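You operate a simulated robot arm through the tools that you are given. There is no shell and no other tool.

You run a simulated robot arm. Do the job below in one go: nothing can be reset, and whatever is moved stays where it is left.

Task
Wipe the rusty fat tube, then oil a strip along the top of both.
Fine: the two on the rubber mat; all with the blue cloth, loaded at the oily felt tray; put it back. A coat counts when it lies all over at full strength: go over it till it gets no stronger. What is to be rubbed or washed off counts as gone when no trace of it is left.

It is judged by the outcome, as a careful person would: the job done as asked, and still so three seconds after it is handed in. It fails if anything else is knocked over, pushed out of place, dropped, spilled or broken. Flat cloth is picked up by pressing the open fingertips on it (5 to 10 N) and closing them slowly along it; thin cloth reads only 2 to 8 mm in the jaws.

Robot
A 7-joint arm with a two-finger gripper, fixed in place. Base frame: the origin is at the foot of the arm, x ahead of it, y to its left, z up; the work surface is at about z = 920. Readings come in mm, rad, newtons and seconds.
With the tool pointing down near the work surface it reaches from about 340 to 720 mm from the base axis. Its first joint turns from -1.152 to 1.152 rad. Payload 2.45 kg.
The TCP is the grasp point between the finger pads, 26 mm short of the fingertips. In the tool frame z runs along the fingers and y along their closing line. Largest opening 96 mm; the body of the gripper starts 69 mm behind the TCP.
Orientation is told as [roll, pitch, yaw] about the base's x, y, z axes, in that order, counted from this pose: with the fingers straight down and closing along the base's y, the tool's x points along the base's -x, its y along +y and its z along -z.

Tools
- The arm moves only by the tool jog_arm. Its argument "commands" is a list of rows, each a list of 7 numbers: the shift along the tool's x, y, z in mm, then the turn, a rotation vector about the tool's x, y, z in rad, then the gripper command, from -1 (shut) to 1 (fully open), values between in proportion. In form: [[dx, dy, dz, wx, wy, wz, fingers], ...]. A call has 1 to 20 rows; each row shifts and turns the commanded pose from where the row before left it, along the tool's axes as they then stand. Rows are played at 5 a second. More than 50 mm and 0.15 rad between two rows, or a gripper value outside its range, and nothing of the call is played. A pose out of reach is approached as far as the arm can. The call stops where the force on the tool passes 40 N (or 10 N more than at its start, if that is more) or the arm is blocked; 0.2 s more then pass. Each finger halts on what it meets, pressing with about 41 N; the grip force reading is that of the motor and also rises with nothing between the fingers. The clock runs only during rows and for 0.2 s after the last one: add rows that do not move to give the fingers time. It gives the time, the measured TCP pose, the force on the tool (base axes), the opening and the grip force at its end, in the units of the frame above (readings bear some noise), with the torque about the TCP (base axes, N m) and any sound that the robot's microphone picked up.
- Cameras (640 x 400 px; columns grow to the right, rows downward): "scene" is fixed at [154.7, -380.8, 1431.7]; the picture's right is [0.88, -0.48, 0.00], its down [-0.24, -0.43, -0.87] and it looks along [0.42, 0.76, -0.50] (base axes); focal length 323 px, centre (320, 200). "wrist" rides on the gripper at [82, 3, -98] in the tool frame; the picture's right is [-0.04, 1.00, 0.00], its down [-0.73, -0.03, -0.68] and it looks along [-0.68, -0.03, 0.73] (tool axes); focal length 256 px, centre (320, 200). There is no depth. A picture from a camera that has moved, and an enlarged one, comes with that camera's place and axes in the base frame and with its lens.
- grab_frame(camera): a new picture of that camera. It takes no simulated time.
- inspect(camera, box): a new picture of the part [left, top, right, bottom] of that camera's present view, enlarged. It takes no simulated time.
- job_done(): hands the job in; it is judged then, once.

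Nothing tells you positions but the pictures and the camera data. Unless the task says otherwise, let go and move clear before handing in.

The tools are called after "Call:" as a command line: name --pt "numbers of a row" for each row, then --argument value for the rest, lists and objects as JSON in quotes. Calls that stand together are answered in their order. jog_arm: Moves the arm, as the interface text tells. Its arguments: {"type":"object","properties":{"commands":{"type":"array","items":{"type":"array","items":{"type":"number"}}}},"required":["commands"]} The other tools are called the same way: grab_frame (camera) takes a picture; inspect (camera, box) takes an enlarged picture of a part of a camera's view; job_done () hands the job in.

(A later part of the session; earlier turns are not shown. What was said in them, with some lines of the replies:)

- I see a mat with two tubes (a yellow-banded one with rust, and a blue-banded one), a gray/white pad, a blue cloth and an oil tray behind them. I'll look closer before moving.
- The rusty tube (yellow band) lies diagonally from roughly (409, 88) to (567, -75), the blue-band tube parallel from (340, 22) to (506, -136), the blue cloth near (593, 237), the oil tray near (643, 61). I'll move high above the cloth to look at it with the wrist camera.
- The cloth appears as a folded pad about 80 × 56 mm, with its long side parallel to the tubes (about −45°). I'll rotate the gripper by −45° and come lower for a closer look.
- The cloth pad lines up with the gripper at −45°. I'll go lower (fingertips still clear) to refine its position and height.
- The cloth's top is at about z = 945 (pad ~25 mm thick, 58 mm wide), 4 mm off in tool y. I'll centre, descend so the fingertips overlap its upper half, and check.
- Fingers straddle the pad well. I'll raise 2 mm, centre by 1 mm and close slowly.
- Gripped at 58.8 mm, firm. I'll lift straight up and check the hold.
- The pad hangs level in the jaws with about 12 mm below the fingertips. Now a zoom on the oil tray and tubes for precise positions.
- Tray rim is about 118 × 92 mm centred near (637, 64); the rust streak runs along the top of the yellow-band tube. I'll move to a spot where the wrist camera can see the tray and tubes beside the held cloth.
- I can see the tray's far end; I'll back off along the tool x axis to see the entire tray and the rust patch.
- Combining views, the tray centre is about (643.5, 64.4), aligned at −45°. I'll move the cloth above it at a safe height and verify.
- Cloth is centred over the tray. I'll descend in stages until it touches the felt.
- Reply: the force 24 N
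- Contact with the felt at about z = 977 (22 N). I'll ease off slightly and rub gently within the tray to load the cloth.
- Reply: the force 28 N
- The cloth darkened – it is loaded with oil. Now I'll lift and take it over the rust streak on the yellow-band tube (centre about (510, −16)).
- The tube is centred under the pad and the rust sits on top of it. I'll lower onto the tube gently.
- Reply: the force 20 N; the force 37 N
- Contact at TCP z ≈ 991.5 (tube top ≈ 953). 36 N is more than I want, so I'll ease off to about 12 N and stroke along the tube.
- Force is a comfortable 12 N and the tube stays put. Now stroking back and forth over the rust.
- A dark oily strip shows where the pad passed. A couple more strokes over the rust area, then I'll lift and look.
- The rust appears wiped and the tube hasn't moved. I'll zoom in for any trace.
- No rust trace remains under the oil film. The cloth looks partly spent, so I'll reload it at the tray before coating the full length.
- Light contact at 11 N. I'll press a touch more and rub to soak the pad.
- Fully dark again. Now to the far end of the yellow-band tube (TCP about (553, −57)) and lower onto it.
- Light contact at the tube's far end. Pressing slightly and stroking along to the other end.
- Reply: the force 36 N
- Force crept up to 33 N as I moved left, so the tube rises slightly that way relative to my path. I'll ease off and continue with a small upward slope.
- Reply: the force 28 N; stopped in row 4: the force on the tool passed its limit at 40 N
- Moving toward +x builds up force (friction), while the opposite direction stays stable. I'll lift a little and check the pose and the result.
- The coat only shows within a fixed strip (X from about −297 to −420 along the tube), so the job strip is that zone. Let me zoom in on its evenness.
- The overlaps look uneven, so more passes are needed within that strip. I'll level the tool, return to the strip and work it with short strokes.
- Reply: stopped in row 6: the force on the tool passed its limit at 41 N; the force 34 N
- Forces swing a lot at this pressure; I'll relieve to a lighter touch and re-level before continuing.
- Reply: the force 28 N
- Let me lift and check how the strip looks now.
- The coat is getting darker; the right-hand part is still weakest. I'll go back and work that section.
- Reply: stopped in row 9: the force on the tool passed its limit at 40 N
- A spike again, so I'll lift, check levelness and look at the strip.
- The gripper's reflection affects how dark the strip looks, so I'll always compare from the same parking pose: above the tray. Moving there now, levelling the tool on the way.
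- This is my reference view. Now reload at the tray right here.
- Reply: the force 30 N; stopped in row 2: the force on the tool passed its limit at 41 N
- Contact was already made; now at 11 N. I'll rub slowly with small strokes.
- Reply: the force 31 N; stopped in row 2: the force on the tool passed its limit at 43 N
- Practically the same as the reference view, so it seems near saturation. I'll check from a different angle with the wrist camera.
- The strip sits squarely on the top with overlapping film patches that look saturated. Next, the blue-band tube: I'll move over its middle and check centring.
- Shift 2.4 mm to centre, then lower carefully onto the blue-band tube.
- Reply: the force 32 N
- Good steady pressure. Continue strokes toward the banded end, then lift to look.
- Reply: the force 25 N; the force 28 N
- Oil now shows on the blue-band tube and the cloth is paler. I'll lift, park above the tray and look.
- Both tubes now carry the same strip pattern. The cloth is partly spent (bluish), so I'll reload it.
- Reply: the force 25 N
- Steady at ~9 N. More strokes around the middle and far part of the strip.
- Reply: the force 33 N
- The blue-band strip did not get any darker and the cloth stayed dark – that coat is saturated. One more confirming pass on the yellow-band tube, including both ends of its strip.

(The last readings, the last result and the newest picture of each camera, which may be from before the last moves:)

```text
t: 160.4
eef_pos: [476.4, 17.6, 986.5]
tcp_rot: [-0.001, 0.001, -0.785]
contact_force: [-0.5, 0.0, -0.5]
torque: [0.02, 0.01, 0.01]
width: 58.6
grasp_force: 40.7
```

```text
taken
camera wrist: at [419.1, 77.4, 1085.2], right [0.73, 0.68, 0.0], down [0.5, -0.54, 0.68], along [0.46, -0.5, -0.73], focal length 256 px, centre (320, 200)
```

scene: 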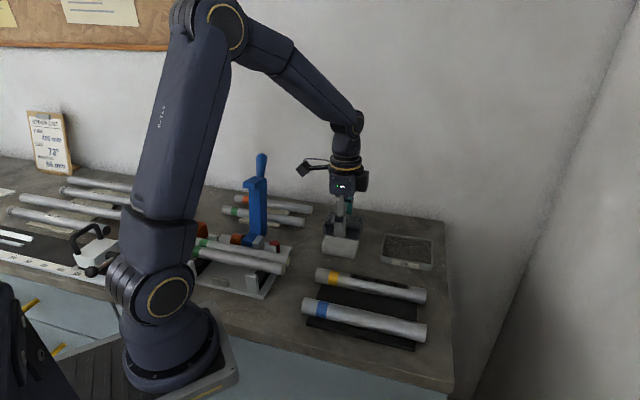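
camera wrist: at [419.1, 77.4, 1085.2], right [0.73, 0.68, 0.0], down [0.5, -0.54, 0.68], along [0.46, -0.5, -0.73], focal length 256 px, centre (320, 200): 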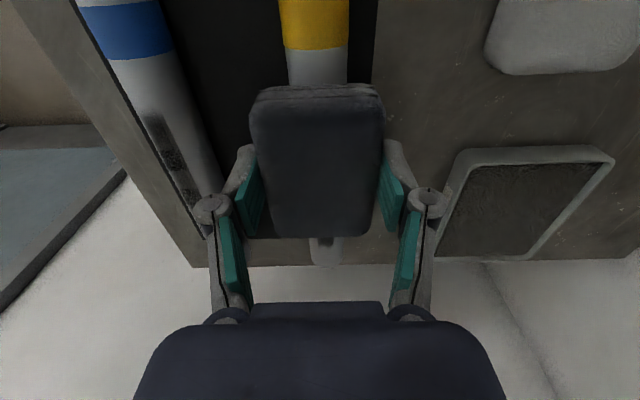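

Call:
jog_arm --pt "0 0 0.4 0 0 0 0" --pt "0 0 0 0 0 0 0"

Call:
jog_arm --pt "0 0 0.3 0 0 0 0" --pt "0 0 0 0 0 0 0"

Call:
jog_arm --pt "0 0 0.3 0 0 0 0" --pt "0 0 0 0 0 0 0"

```text
t: 161.1
eef_pos: [474.6, 17.8, 989.7]
tcp_rot: [0.0, 0.001, -0.785]
contact_force: [-0.5, 0.7, -1.7]
torque: [0.0, 0.01, 0.0]
width: 58.7
grasp_force: 41.1
```

```text
t: 161.7
eef_pos: [474.8, 20.4, 989.1]
tcp_rot: [0.0, 0.001, -0.785]
contact_force: [0.2, -0.6, 0.0]
torque: [-0.02, 0.03, -0.02]
width: 58.9
grasp_force: 40.9
```

```text
t: 162.2
eef_pos: [475.4, 19.2, 988.3]
tcp_rot: [0.001, 0.0, -0.786]
contact_force: [1.1, 0.4, 0.3]
torque: [-0.01, 0.02, 0.01]
width: 58.8
grasp_force: 40.4
```

Call:
jog_arm --pt "0 0 0.5 0 0 0 0" --pt "0 0 0 0 0 0 0"

Call:
jog_arm --pt "0 0 0.3 0 0 0 0" --pt "0 0 0 0 0 0 0"

Call:
jog_arm --pt "0 0 0.3 0 0 0 0" --pt "0 0 0 0 0 0 0"

```text
t: 162.8
eef_pos: [475.4, 20.1, 987.0]
tcp_rot: [0.001, -0.002, -0.785]
contact_force: [0.2, 0.9, -0.7]
torque: [-0.03, -0.01, -0.02]
width: 58.8
grasp_force: 41.1
```

```text
t: 163.4
eef_pos: [475.4, 19.8, 987.2]
tcp_rot: [0.001, 0.0, -0.783]
contact_force: [0.4, 0.0, 0.0]
torque: [0.02, 0.0, 0.02]
width: 58.8
grasp_force: 40.8
```

```text
t: 164.1
eef_pos: [474.7, 18.8, 987.1]
tcp_rot: [0.0, 0.001, -0.785]
contact_force: [-1.0, 0.4, 5.3]
torque: [-0.02, 0.03, -0.02]
width: 59.0
grasp_force: 40.8
```

Call:
jog_arm --pt "0 0 0.2 0 0 0 0" --pt "4 0 0 0 0 0 0" --pt "4 0 0 0 0 0 0" --pt "-4 0 0 0 0 0 0" --pt "-4 0 0 0 0 0 0" --pt "-4 0 0 0 0 0 0" --pt "-4 0 0 0 0 0 0" --pt "4 0 0 0 0 0 0" --pt "4 0 0 0 0 0 0" --pt "0 0 0 0 0 0 0"

Call:
jog_arm --pt "-4 0 0.1 0 0 0 0" --pt "-4 0 0 0 0 0 0" --pt "-4 0 0 0 0 0 0" --pt "-4 0 0 0 0 0 0" --pt "-4 0 0 0 0 0 0" --pt "-4 0 0 0 0 0 0" --pt "0 0 0 0 0 0 0"

```text
t: 166.2
eef_pos: [476.3, 18.4, 985.9]
tcp_rot: [0.002, -0.003, -0.789]
contact_force: [6.5, -7.0, 21.2]
torque: [-0.09, -0.08, -0.01]
width: 58.8
grasp_force: 40.9
```

```text
t: 167.2
eef_pos: [484.4, 12.1, 987.5]
tcp_rot: [0.0, 0.003, -0.782]
contact_force: [-3.4, 1.0, 11.1]
torque: [0.07, 0.23, -0.03]
width: 58.9
grasp_force: 40.9
stopped in row 4: the force on the tool passed its limit at 40 N (the readings are from after the stop); the commanded pose is now the measured one
```

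Call:
jog_arm --pt "0 0 -0.15 0 -0.002 0.003 0" --pt "-4 0 0 0 0 0 0" --pt "-4 0 0 0 0 0 0" --pt "-4 0 0 0 0 0 0" --pt "-4 0 0 0 0 0 0" --pt "0 0 0 0 0 0 0"

Call:
jog_arm --pt "-4 0 0 0 0 0 0" --pt "-4 0 0 0 0 0 0" --pt "-4 0 0 0 0 0 0" --pt "-4 0 0 0 0 0 0" --pt "-4 0 0 0 0 0 0" --pt "0 0 0 0 0 0 0"

```text
t: 168.6
eef_pos: [495.4, 0.9, 986.3]
tcp_rot: [0.002, 0.0, -0.786]
contact_force: [-3.7, 6.3, 16.9]
torque: [0.21, 0.2, -0.01]
width: 58.7
grasp_force: 40.9
```

```text
t: 170.0
eef_pos: [510.2, -13.7, 986.1]
tcp_rot: [0.0, 0.003, -0.788]
contact_force: [-1.8, 2.1, 6.6]
torque: [-0.02, 0.04, 0.0]
width: 58.7
grasp_force: 40.6
```

Call:
jog_arm --pt "4 0 0.15 0 0 0 0" --pt "4 0 0 0 0 0 0" --pt "-4 0 0 0 0 0 0" --pt "-4 0 0 0 0 0 0" --pt "-4 0 0 0 0 0 0" --pt "-4 0 0 0 0 0 0" --pt "-4 0 0 0 0 0 0" --pt "-4 0 0 0 0 0 0" --pt "0 0 0 0 0 0 0"

Call:
jog_arm --pt "-4 0 0.1 0 0 0 0" --pt "-4 0 0 0 0 0 0" --pt "-4 0 0 0 0 0 0" --pt "-4 0 0 0 0 0 0" --pt "4 0 0 0 0 0 0" --pt "4 0 0 0 0 0 0" --pt "0 0 0 0 0 0 0"

```text
t: 172.0
eef_pos: [520.4, -24.4, 986.4]
tcp_rot: [0.002, 0.002, -0.786]
contact_force: [-7.0, 8.6, 27.5]
torque: [0.26, 0.23, 0.01]
width: 58.8
grasp_force: 40.8
```

```text
t: 173.6
eef_pos: [527.5, -31.3, 987.1]
tcp_rot: [0.0, -0.003, -0.785]
contact_force: [3.3, -6.3, 15.3]
torque: [-0.28, -0.08, -0.04]
width: 58.9
grasp_force: 40.9
```

Call:
jog_arm --pt "-4 0 -0.1 0 0 0 0" --pt "-4 0 0 0 0 0 0" --pt "4 0 0 0 0 0 0" --pt "4 0 0 0 0 0 0" --pt "-4 0 0 0 0 0 0" --pt "-4 0 0 0 0 0 0" --pt "0 0 0 0 0 0 0"

Call:
jog_arm --pt "0 0 -10 0 0 0 0" --pt "0 0 -43 0 0 0 0" --pt "-2 37.5 0 0 0 0 0" --pt "-2 37.5 0 0 0 0 0" --pt "-2 37.5 0 0 0 0 0" --pt "-2 37.5 0 0 0 0 0" --pt "0 0 0 0 0 0 0" --pt "0 0 0 0 0 0 0"

Call:
inspect --camera "scene" --box '[340, 265, 420, 310]'

Call:
inspect --camera "scene" --box '[345, 270, 385, 295]'

Call:
inspect --camera "scene" --box '[375, 275, 415, 300]'

Call:
grab_frame --camera "wrist"

```text
t: 175.2
eef_pos: [532.1, -33.8, 985.5]
tcp_rot: [-0.001, 0.002, -0.786]
contact_force: [-6.3, 6.6, 18.4]
torque: [0.05, 0.1, 0.01]
width: 58.9
grasp_force: 40.9
```

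```text
t: 177.0
eef_pos: [644.0, 63.1, 1039.0]
tcp_rot: [-0.001, 0.002, -0.785]
contact_force: [1.5, -1.3, -0.9]
torque: [0.02, 0.02, -0.01]
width: 58.8
grasp_force: 41.0
```

```text
8.00 times, centred on (380, 288) of scene
camera zoom: at [154.7, -380.8, 1431.7], right [0.88, -0.48, 0.0], down [-0.24, -0.43, -0.87], along [0.42, 0.76, -0.5], focal length 2581 px, centre (-160, -500)
```

zoom: 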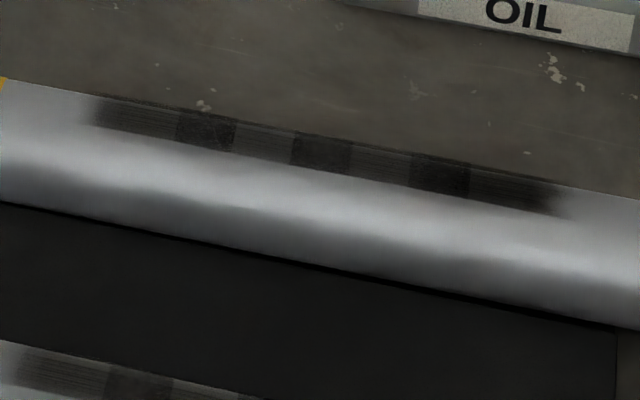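

```text
16.00 times, centred on (365, 282) of scene
camera zoom: at [154.7, -380.8, 1431.7], right [0.88, -0.48, 0.0], down [-0.24, -0.43, -0.87], along [0.42, 0.76, -0.5], focal length 5163 px, centre (-400, -1120)
```

zoom: 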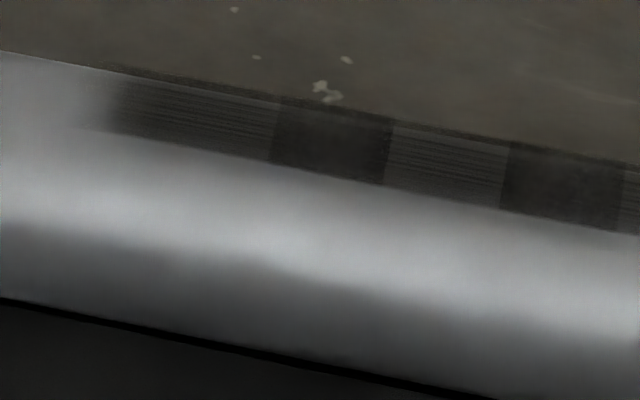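

```text
16.00 times, centred on (395, 288) of scene
camera zoom: at [154.7, -380.8, 1431.7], right [0.88, -0.48, 0.0], down [-0.24, -0.43, -0.87], along [0.42, 0.76, -0.5], focal length 5163 px, centre (-880, -1200)
```

zoom: 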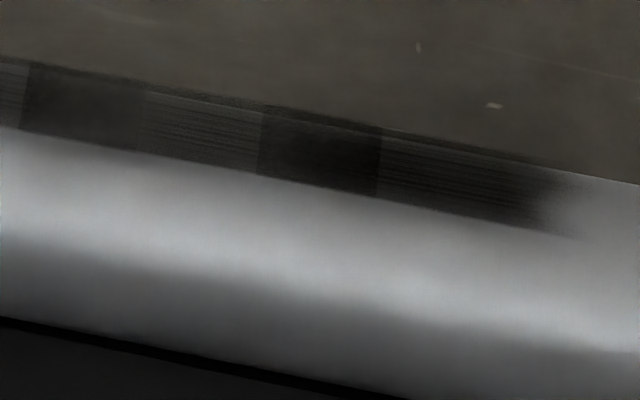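

```text
taken
camera wrist: at [588.8, 123.2, 1135.7], right [0.74, 0.68, 0.0], down [0.5, -0.54, 0.68], along [0.46, -0.5, -0.73], focal length 256 px, centre (320, 200)
```

wrist: 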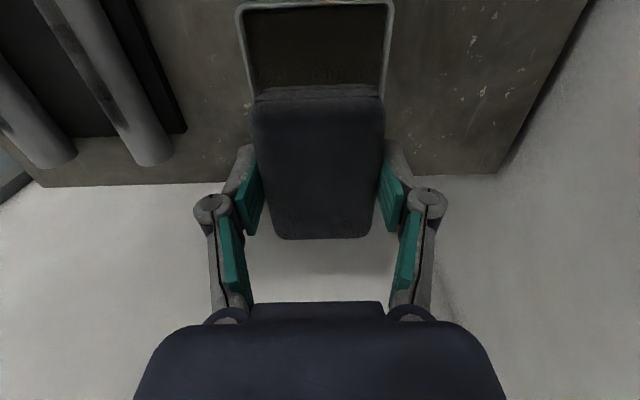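

The yellow-band strip is no darker than before either, and no rust is visible – both coats are saturated. Now I'll return the cloth to its original place at about (592, 243).

Call:
jog_arm --pt "32.8 18.1 0 0 0 0 0" --pt "32.8 18.1 0 0 0 0 0" --pt "32.8 18.1 0 0 0 0 0" --pt "32.8 18.1 0 0 0 0 0" --pt "32.8 18.1 0 0 0 0 0" --pt "0 0 0 0 0 0 0" --pt "0 0 0 0 0 0 0"

Call:
jog_arm --pt "0 0 0 0 0 0 0"

Call:
jog_arm --pt "0 0 0 0 0 0 0"

Call:
grab_frame --camera "wrist"

Call:
inspect --camera "scene" --box '[345, 270, 425, 335]'

```text
t: 178.6
eef_pos: [593.0, 244.5, 1038.4]
tcp_rot: [0.0, 0.003, -0.788]
contact_force: [-0.6, 0.8, -0.2]
torque: [0.03, -0.02, 0.0]
width: 58.9
grasp_force: 41.3
```

```text
t: 179.0
eef_pos: [592.0, 243.9, 1038.0]
tcp_rot: [-0.001, 0.001, -0.788]
contact_force: [0.2, 0.0, 0.5]
torque: [-0.03, 0.0, -0.01]
width: 58.6
grasp_force: 41.2
```

```text
t: 179.4
eef_pos: [591.1, 242.2, 1038.1]
tcp_rot: [0.0, 0.002, -0.789]
contact_force: [-0.5, 0.7, -0.5]
torque: [0.0, 0.01, 0.0]
width: 58.6
grasp_force: 40.9
```

```text
taken
camera wrist: at [536.2, 301.7, 1135.8], right [0.74, 0.68, 0.0], down [0.5, -0.54, 0.68], along [0.46, -0.5, -0.73], focal length 256 px, centre (320, 200)
```

wrist: 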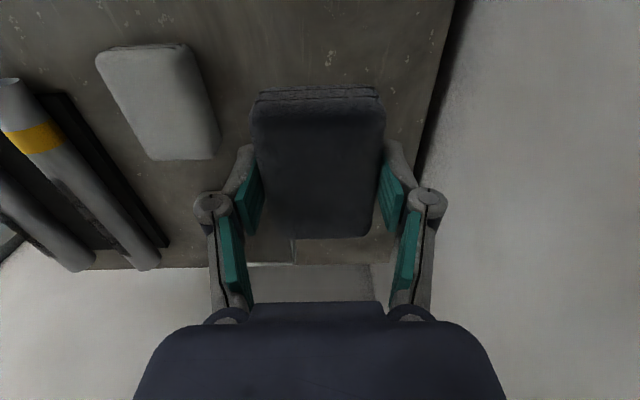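

```text
6.15 times, centred on (385, 302) of scene
camera zoom: at [154.7, -380.8, 1431.7], right [0.88, -0.48, 0.0], down [-0.24, -0.43, -0.87], along [0.42, 0.76, -0.5], focal length 1986 px, centre (-80, -431)
```

zoom: 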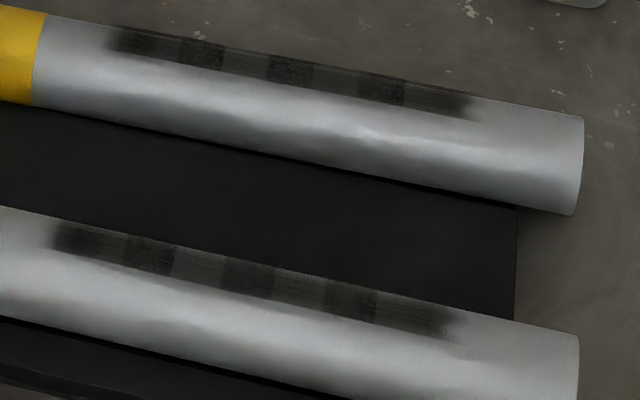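

Call:
inspect --camera "scene" --box '[345, 270, 385, 295]'

Call:
inspect --camera "scene" --box '[375, 275, 415, 300]'

Call:
inspect --camera "scene" --box '[345, 300, 385, 325]'

Call:
inspect --camera "scene" --box '[375, 308, 415, 333]'

```text
16.00 times, centred on (365, 282) of scene
camera zoom: at [154.7, -380.8, 1431.7], right [0.88, -0.48, 0.0], down [-0.24, -0.43, -0.87], along [0.42, 0.76, -0.5], focal length 5163 px, centre (-400, -1120)
```

zoom: 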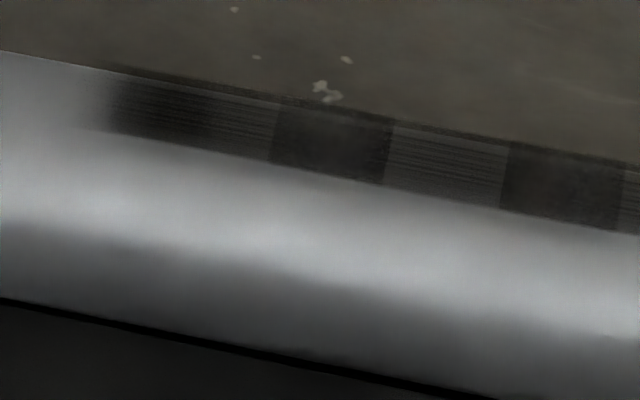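

```text
16.00 times, centred on (395, 288) of scene
camera zoom: at [154.7, -380.8, 1431.7], right [0.88, -0.48, 0.0], down [-0.24, -0.43, -0.87], along [0.42, 0.76, -0.5], focal length 5163 px, centre (-880, -1200)
```

zoom: 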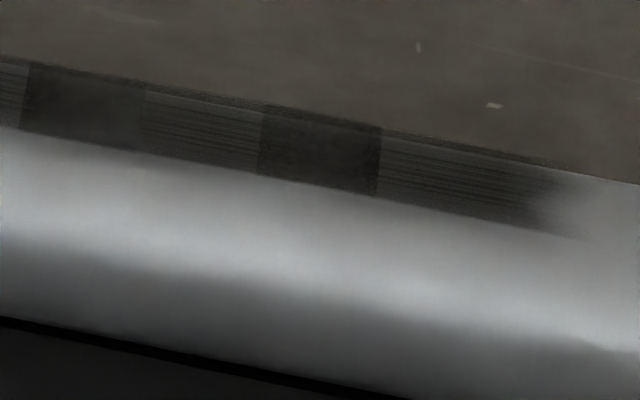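

```text
16.00 times, centred on (365, 312) of scene
camera zoom: at [154.7, -380.8, 1431.7], right [0.88, -0.48, 0.0], down [-0.24, -0.43, -0.87], along [0.42, 0.76, -0.5], focal length 5163 px, centre (-400, -1600)
```

zoom: 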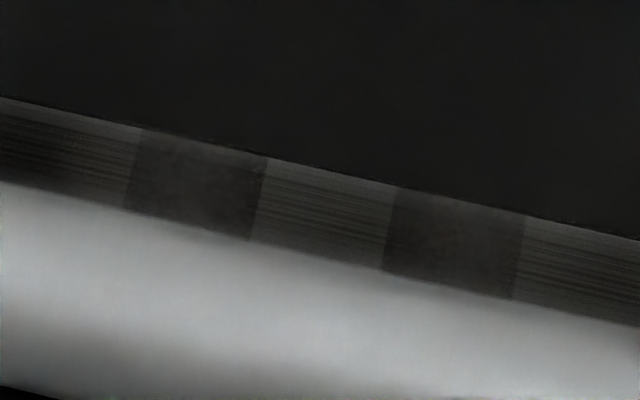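

```text
16.00 times, centred on (395, 320) of scene
camera zoom: at [154.7, -380.8, 1431.7], right [0.88, -0.48, 0.0], down [-0.24, -0.43, -0.87], along [0.42, 0.76, -0.5], focal length 5163 px, centre (-880, -1728)
```

zoom: 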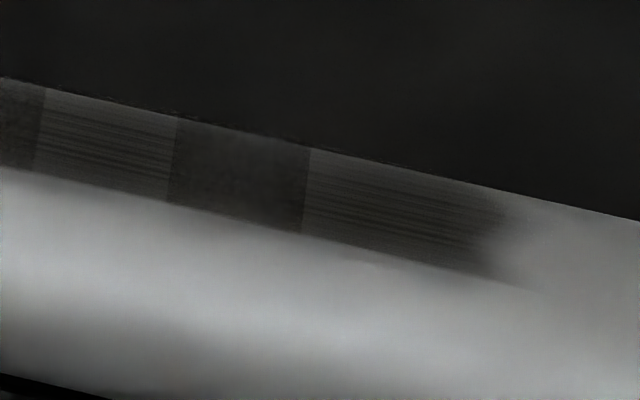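

Call:
inspect --camera "scene" --box '[352, 274, 372, 288]'

Call:
inspect --camera "scene" --box '[370, 278, 390, 292]'

Call:
inspect --camera "scene" --box '[388, 282, 408, 296]'

Call:
inspect --camera "scene" --box '[366, 308, 386, 322]'

```text
16.00 times, centred on (362, 281) of scene
camera zoom: at [154.7, -380.8, 1431.7], right [0.88, -0.48, 0.0], down [-0.24, -0.43, -0.87], along [0.42, 0.76, -0.5], focal length 5163 px, centre (-352, -1096)
```

zoom: 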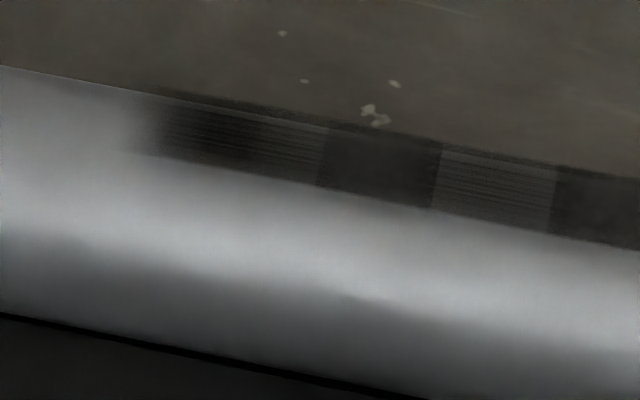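

```text
16.00 times, centred on (380, 285) of scene
camera zoom: at [154.7, -380.8, 1431.7], right [0.88, -0.48, 0.0], down [-0.24, -0.43, -0.87], along [0.42, 0.76, -0.5], focal length 5163 px, centre (-640, -1160)
```

zoom: 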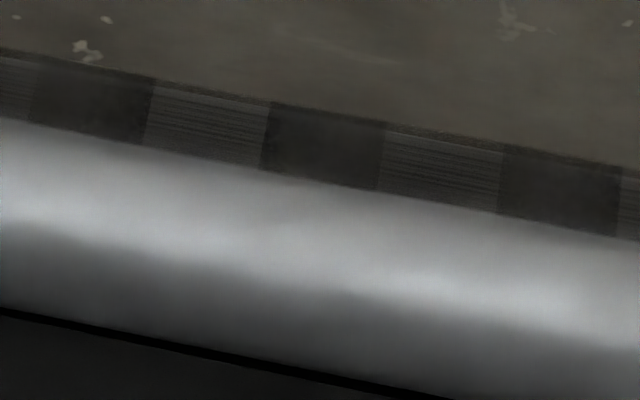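

```text
16.00 times, centred on (398, 289) of scene
camera zoom: at [154.7, -380.8, 1431.7], right [0.88, -0.48, 0.0], down [-0.24, -0.43, -0.87], along [0.42, 0.76, -0.5], focal length 5163 px, centre (-928, -1224)
```

zoom: 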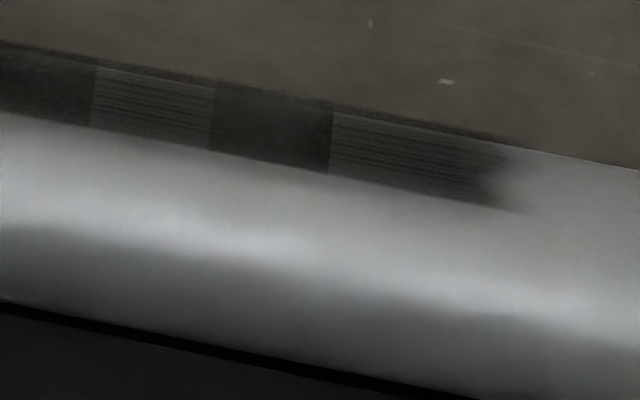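

```text
16.00 times, centred on (376, 315) of scene
camera zoom: at [154.7, -380.8, 1431.7], right [0.88, -0.48, 0.0], down [-0.24, -0.43, -0.87], along [0.42, 0.76, -0.5], focal length 5163 px, centre (-576, -1640)
```

zoom: 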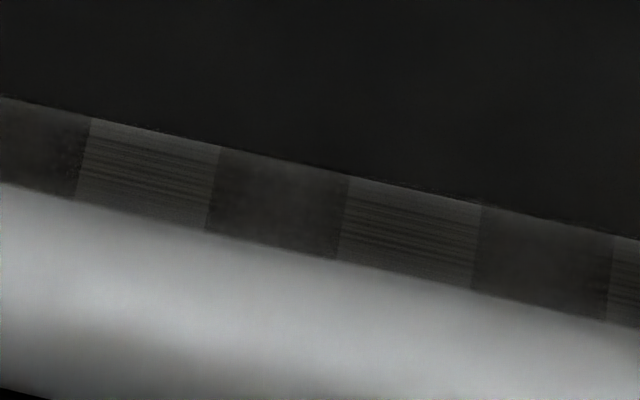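

No orange trace, and the film is uniform on both tubes. Now lower the cloth to its old spot.

Call:
jog_arm --pt "0 0 35 0 0 0 0" --pt "0 0 30 0 0 0 0" --pt "0 0 12 0 0 0 0" --pt "0 0 4 0 0 0 0" --pt "0 0 0 0 0 0 0"

Call:
grab_frame --camera "wrist"

Call:
inspect --camera "scene" --box '[300, 140, 420, 270]'

```text
t: 180.6
eef_pos: [593.6, 244.6, 957.8]
tcp_rot: [-0.001, 0.003, -0.786]
contact_force: [-0.1, 0.6, 0.1]
torque: [-0.02, 0.01, -0.01]
width: 58.9
grasp_force: 40.7
```

```text
taken
camera wrist: at [537.0, 303.7, 1055.8], right [0.74, 0.68, 0.0], down [0.5, -0.54, 0.68], along [0.46, -0.5, -0.73], focal length 256 px, centre (320, 200)
```

wrist: 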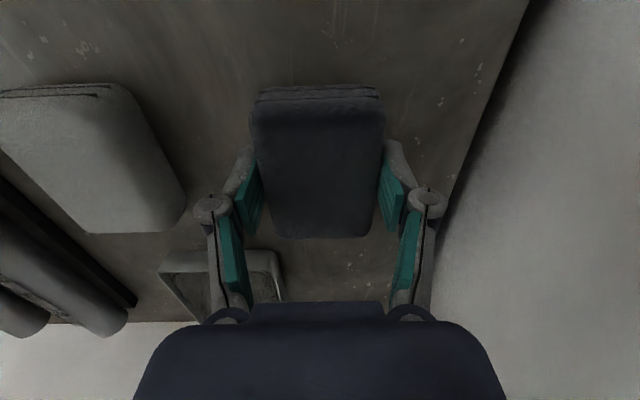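

```text
3.08 times, centred on (360, 205) of scene
camera zoom: at [154.7, -380.8, 1431.7], right [0.88, -0.48, 0.0], down [-0.24, -0.43, -0.87], along [0.42, 0.76, -0.5], focal length 993 px, centre (197, 185)
```

zoom: 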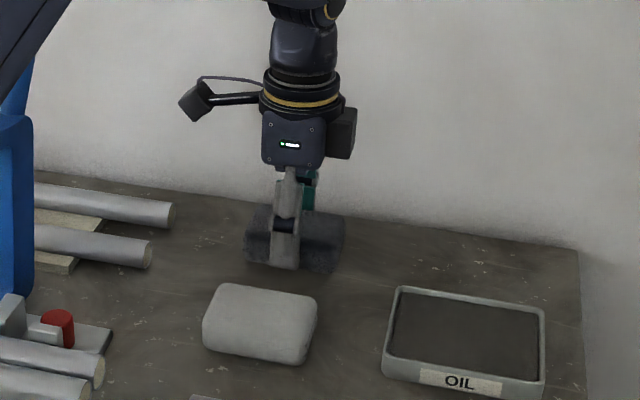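

Call:
jog_arm --pt "0 -2.2 2 0 0 0 0" --pt "0 0 1 0 0 0 0" --pt "0 0 0 0 0 0 0"

Call:
jog_arm --pt "0 0 0.8 0 0 0 0" --pt "0 0 0 0 0 0 0"

Call:
jog_arm --pt "0 0 0.7 0 0 0 0" --pt "0 0 0 0 0 0 0"

```text
t: 181.4
eef_pos: [590.7, 242.3, 954.6]
tcp_rot: [0.001, 0.0, -0.786]
contact_force: [-1.1, -0.5, 0.0]
torque: [-0.02, 0.04, 0.01]
width: 58.7
grasp_force: 41.0
```

```text
t: 182.0
eef_pos: [590.9, 243.1, 955.8]
tcp_rot: [-0.001, 0.002, -0.785]
contact_force: [0.5, 0.0, 0.0]
torque: [-0.02, 0.02, 0.03]
width: 58.7
grasp_force: 41.8
```

```text
t: 182.6
eef_pos: [590.3, 243.7, 954.2]
tcp_rot: [0.0, 0.001, -0.786]
contact_force: [0.0, 0.6, -0.5]
torque: [-0.01, -0.01, 0.03]
width: 58.5
grasp_force: 40.9
```

Call:
jog_arm --pt "0 0 0.7 0 0 0 0" --pt "0 0 0 0 0 0 0"

Call:
jog_arm --pt "0 0 0.7 0 0 0 0" --pt "0 0 0 0 0 0 0"

Call:
jog_arm --pt "0 0 0.5 0 0 0 0" --pt "0 0 0 0 0 0 0"

```text
t: 183.2
eef_pos: [589.8, 242.7, 951.7]
tcp_rot: [0.0, 0.003, -0.787]
contact_force: [0.8, 0.0, -0.7]
torque: [-0.03, 0.0, 0.01]
width: 58.8
grasp_force: 40.7
```

```text
t: 183.8
eef_pos: [591.2, 243.1, 951.2]
tcp_rot: [0.0, 0.003, -0.784]
contact_force: [-0.3, -0.2, -0.4]
torque: [0.02, 0.01, 0.01]
width: 58.9
grasp_force: 41.5
```

```text
t: 184.4
eef_pos: [589.6, 242.4, 952.6]
tcp_rot: [0.0, 0.0, -0.787]
contact_force: [-0.5, 1.1, 0.1]
torque: [0.0, 0.02, 0.02]
width: 58.8
grasp_force: 41.3
```

Call:
jog_arm --pt "0 0 0.5 0 0 0 0" --pt "0 0 0 0 0 0 0"

Call:
jog_arm --pt "0 0 0.4 0 0 0 0" --pt "0 0 0 0 0 0 0"

Call:
inspect --camera "scene" --box '[320, 190, 400, 250]'

```text
t: 185.0
eef_pos: [590.2, 243.0, 951.8]
tcp_rot: [0.0, 0.003, -0.785]
contact_force: [0.2, 0.7, 0.2]
torque: [0.0, 0.03, -0.01]
width: 59.0
grasp_force: 41.2
```

```text
t: 185.6
eef_pos: [590.4, 243.1, 950.8]
tcp_rot: [0.001, 0.002, -0.785]
contact_force: [-1.2, -0.2, 4.6]
torque: [0.0, 0.07, 0.02]
width: 58.8
grasp_force: 40.8
```

```text
6.67 times, centred on (360, 220) of scene
camera zoom: at [154.6, -380.8, 1431.8], right [0.88, -0.48, 0.0], down [-0.24, -0.43, -0.87], along [0.42, 0.76, -0.5], focal length 2151 px, centre (53, 67)
```

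zoom: 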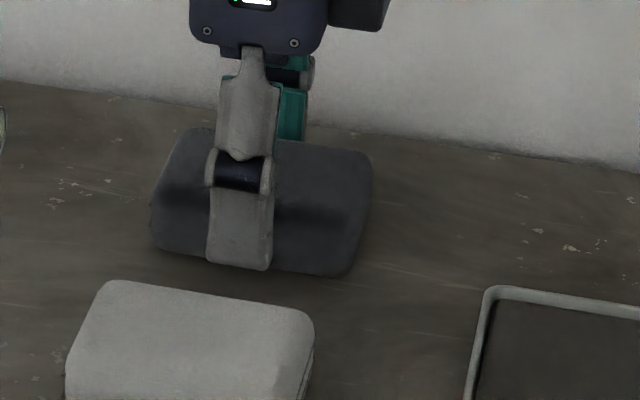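

The cloth is resting on the bench (4.6 N). Opening the fingers slowly and withdrawing upward.

Call:
jog_arm --pt "0 0 0 0 0 0 0.2" --pt "0 0 0 0 0 0 0.3" --pt "0 0 0 0 0 0 0.5" --pt "0 0 0 0 0 0 0.8" --pt "0 0 0 0 0 0 1" --pt "0 0 0 0 0 0 1" --pt "0 0 0 0 0 0 1"

Call:
grab_frame --camera "wrist"

```text
t: 187.2
eef_pos: [591.0, 241.9, 951.2]
tcp_rot: [0.001, 0.001, -0.786]
contact_force: [0.8, -0.3, 0.0]
torque: [-0.03, 0.0, 0.01]
width: 95.9
grasp_force: 0.0
```

```text
taken
camera wrist: at [534.5, 301.3, 1048.5], right [0.74, 0.68, 0.0], down [0.5, -0.54, 0.68], along [0.46, -0.5, -0.73], focal length 256 px, centre (320, 200)
```

wrist: 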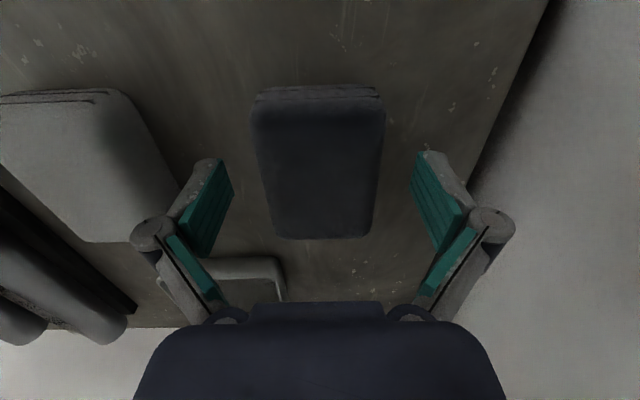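

Released cleanly. Now lifting straight up and clear, then a final look.

Call:
jog_arm --pt "0 0 -15 0 0 0 1" --pt "0 0 -30 0 0 0 1" --pt "0 0 -45 0 0 0 1" --pt "0 0 -45 0 0 0 1" --pt "0 0 -45 0 0 0 1" --pt "0 0 -45 0 0 0 1" --pt "0 0 0 0 0 0 1"

Call:
grab_frame --camera "scene"

Call:
inspect --camera "scene" --box '[280, 190, 460, 370]'

Call:
grab_frame --camera "wrist"

Call:
inspect --camera "scene" --box '[345, 270, 425, 335]'

```text
t: 188.8
eef_pos: [588.1, 242.4, 1175.0]
tcp_rot: [0.001, 0.002, -0.785]
contact_force: [-0.2, -0.3, -0.2]
torque: [-0.01, 0.0, 0.02]
width: 96.0
grasp_force: 0.1
```

```text
taken
```

scene: 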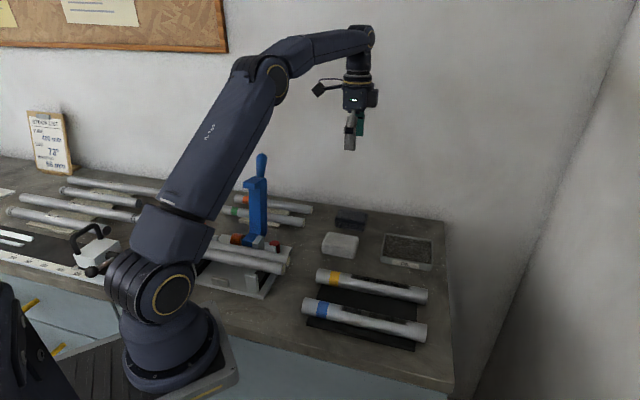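

```text
2.22 times, centred on (370, 280) of scene
camera zoom: at [154.7, -380.8, 1431.7], right [0.88, -0.48, 0.0], down [-0.24, -0.43, -0.87], along [0.42, 0.76, -0.5], focal length 717 px, centre (209, 22)
```

zoom: 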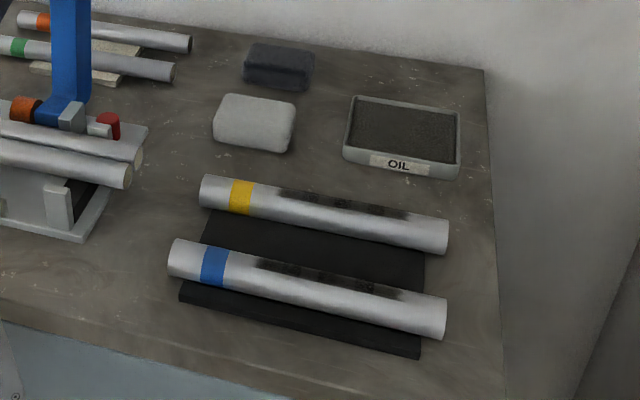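

```text
taken
camera wrist: at [532.1, 301.8, 1271.5], right [0.74, 0.68, 0.0], down [0.5, -0.54, 0.68], along [0.46, -0.5, -0.73], focal length 256 px, centre (320, 200)
```

wrist: 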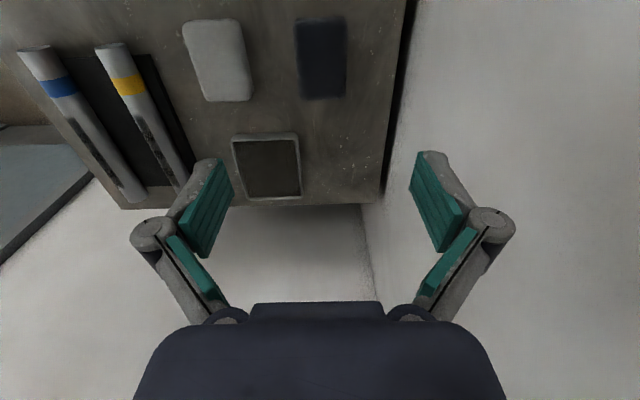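

```text
6.15 times, centred on (385, 302) of scene
camera zoom: at [154.7, -380.8, 1431.7], right [0.88, -0.48, 0.0], down [-0.24, -0.43, -0.87], along [0.42, 0.76, -0.5], focal length 1986 px, centre (-80, -431)
```

zoom: 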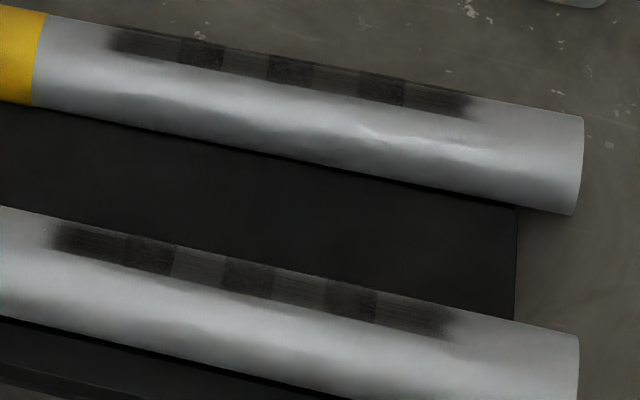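

The cloth lies back in its place and everything else is undisturbed. The dark left ends look like a reflection of the gripper; I'll move the arm away to confirm the strips are even.

Call:
jog_arm --pt "-16 -40.7 -9 0 0 0 1" --pt "-16 -40.7 -9 0 0 0 1" --pt "-16 -40.7 -9 0 0 0 1" --pt "-16 -40.7 -9 0 0 0 1" --pt "-16 -40.7 -9 0 0 0 1" --pt "-16 -40.7 -9 0 0 0 1" --pt "-16 -40.7 -9 0 0 0 1" --pt "-16 -40.7 -9 0 0 0 1" --pt "0 0 0 0 0 0 1"

Call:
inspect --camera "scene" --box '[345, 270, 425, 335]'

Call:
grab_frame --camera "wrist"

Call:
grab_frame --camera "scene"

```text
t: 190.8
eef_pos: [445.6, -79.5, 1245.9]
tcp_rot: [0.001, 0.001, -0.786]
contact_force: [0.1, -0.1, 0.7]
torque: [0.01, 0.0, 0.02]
width: 96.1
grasp_force: 0.0
```

```text
6.15 times, centred on (385, 302) of scene
camera zoom: at [154.7, -380.8, 1431.7], right [0.88, -0.48, 0.0], down [-0.24, -0.43, -0.87], along [0.42, 0.76, -0.5], focal length 1986 px, centre (-80, -431)
```

zoom: 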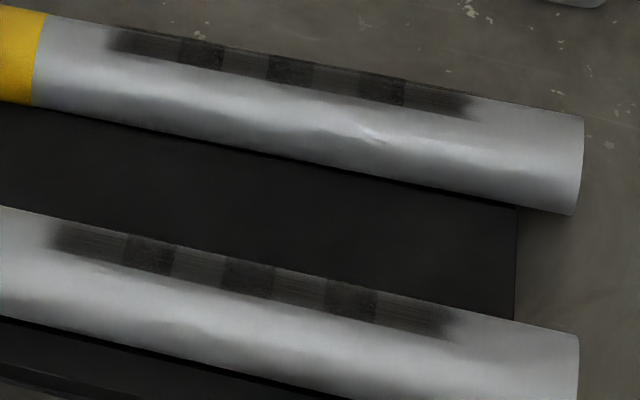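

```text
taken
camera wrist: at [390.7, -19.8, 1343.1], right [0.74, 0.68, 0.0], down [0.5, -0.54, 0.68], along [0.46, -0.5, -0.74], focal length 256 px, centre (320, 200)
```

wrist: 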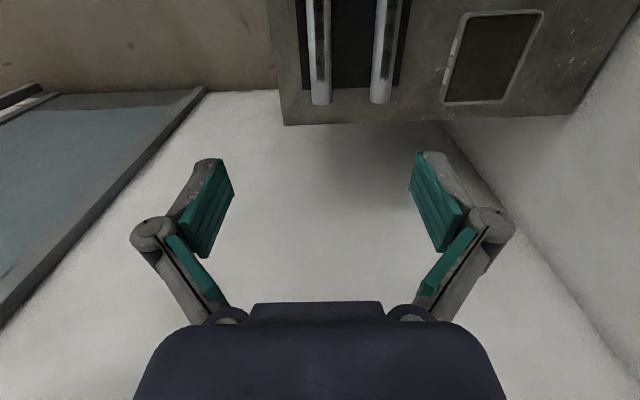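

```text
taken
```

scene: 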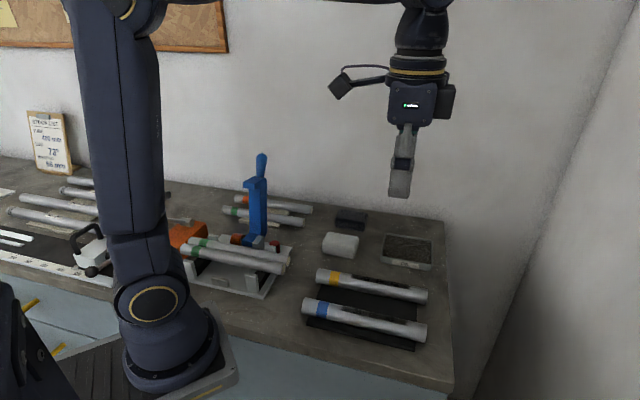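

Call:
inspect --camera "scene" --box '[345, 270, 385, 295]'

Call:
inspect --camera "scene" --box '[375, 275, 415, 300]'

Call:
inspect --camera "scene" --box '[340, 300, 380, 325]'

Call:
inspect --camera "scene" --box '[375, 308, 415, 333]'

Call:
inspect --camera "wrist" --box '[290, 0, 410, 110]'

```text
16.00 times, centred on (365, 282) of scene
camera zoom: at [154.7, -380.8, 1431.7], right [0.88, -0.48, 0.0], down [-0.24, -0.43, -0.87], along [0.42, 0.76, -0.5], focal length 5163 px, centre (-400, -1120)
```

zoom: 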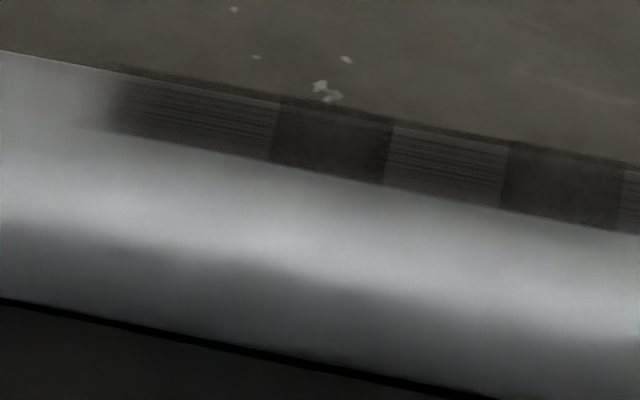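

```text
16.00 times, centred on (395, 288) of scene
camera zoom: at [154.7, -380.8, 1431.7], right [0.88, -0.48, 0.0], down [-0.24, -0.43, -0.87], along [0.42, 0.76, -0.5], focal length 5163 px, centre (-880, -1200)
```

zoom: 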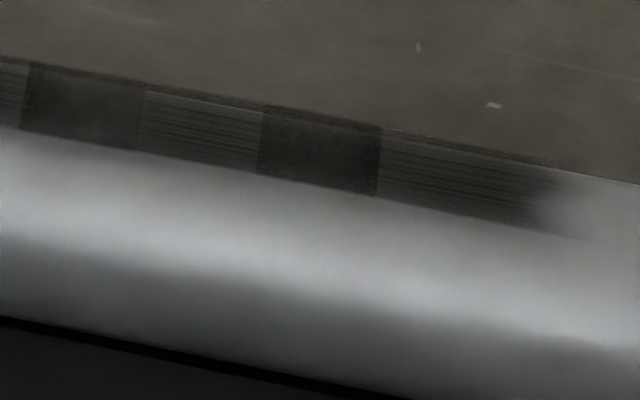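

```text
16.00 times, centred on (360, 312) of scene
camera zoom: at [154.7, -380.8, 1431.7], right [0.88, -0.48, 0.0], down [-0.24, -0.43, -0.87], along [0.42, 0.76, -0.5], focal length 5163 px, centre (-320, -1600)
```

zoom: 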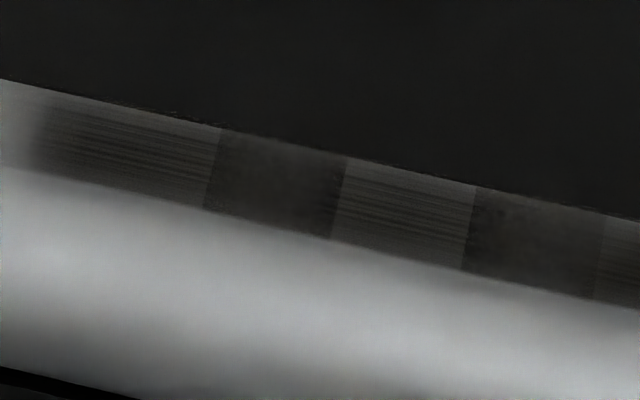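

```text
16.00 times, centred on (395, 320) of scene
camera zoom: at [154.7, -380.8, 1431.7], right [0.88, -0.48, 0.0], down [-0.24, -0.43, -0.87], along [0.42, 0.76, -0.5], focal length 5163 px, centre (-880, -1728)
```

zoom: 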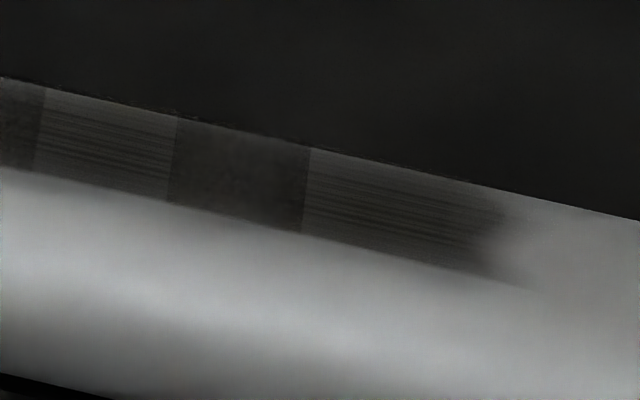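

```text
3.64 times, centred on (350, 55) of wrist
camera zoom: at [390.7, -19.8, 1343.1], right [0.74, 0.68, 0.0], down [0.5, -0.54, 0.68], along [0.46, -0.5, -0.74], focal length 931 px, centre (211, 727)
```

zoom: 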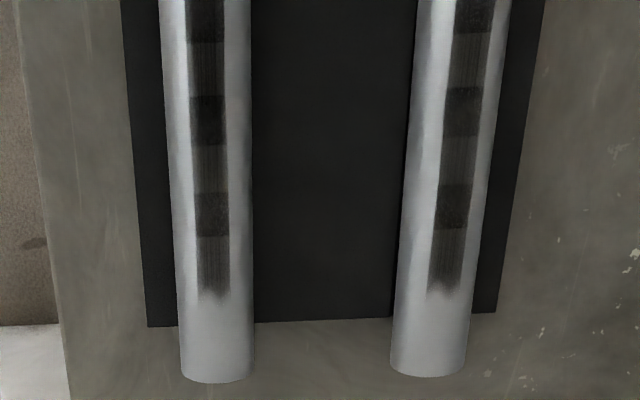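

Both strips look equal and even here. A last look at their other ends from above.

Call:
jog_arm --pt "40 0 0 0 0 0 1" --pt "40 0 0 0 0 0 1" --pt "40 0 0 0 0 0 1" --pt "0 0 0 0 0 0 1"

Call:
grab_frame --camera "wrist"

Call:
inspect --camera "wrist" --box '[280, 40, 420, 160]'

```text
t: 191.8
eef_pos: [362.3, 6.6, 1247.3]
tcp_rot: [-0.001, 0.002, -0.785]
contact_force: [-0.3, 0.6, 0.1]
torque: [0.02, -0.02, 0.01]
width: 95.7
grasp_force: 0.0
```

```text
taken
camera wrist: at [306.8, 65.3, 1344.9], right [0.74, 0.68, 0.0], down [0.5, -0.54, 0.68], along [0.46, -0.5, -0.73], focal length 256 px, centre (320, 200)
```

wrist: 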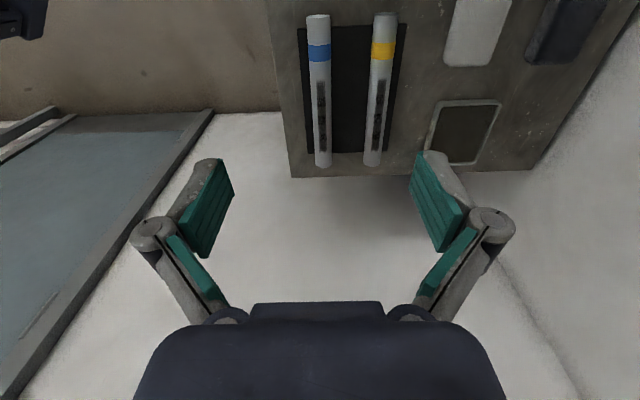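

```text
3.33 times, centred on (350, 100) of wrist
camera zoom: at [306.8, 65.3, 1344.9], right [0.74, 0.68, 0.0], down [0.5, -0.54, 0.68], along [0.46, -0.5, -0.73], focal length 853 px, centre (220, 533)
```

zoom: 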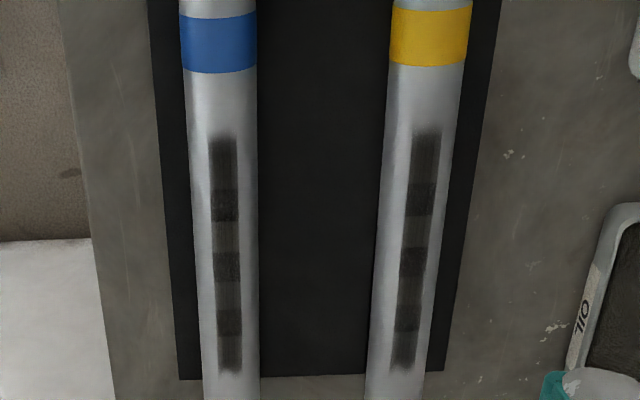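

Both strips run evenly along the tops of the tubes, and extra passes made neither of them any darker. There is no rust left. The cloth is back in its place, and the arm is empty and clear, so I'm handing in the job.

Call:
job_done

```text
The job is handed in.
```

I've handed in the job, and the outcome of the judging isn't known yet. I wiped the rust off the yellow-band tube, oiled a strip along the top of both tubes, and put the blue cloth back.

- **Rust:** there was no orange left on the yellow-band tube in the close-up views.
- **Oil:** both strips look even. Going over each one again made it no darker and used almost no more oil from the cloth, so I took the coats as full strength. The film only ever showed along about the middle 120 mm of each tube, even when I rubbed the yellow-band tube well past that. I took that stretch to be the strip.
- **Cloth:** it is within about 3 mm of where it started. It is dark with oil, so it no longer looks blue.
- **Other things moved:** the yellow-band tube shifted about 1 to 2 mm along its length from the rubbing, and the blue-band tube about 1 mm. Nothing was knocked over, dropped or spilled.

The force limit of about 40 N stopped the arm several times while I was rubbing. I saw no damage afterwards.
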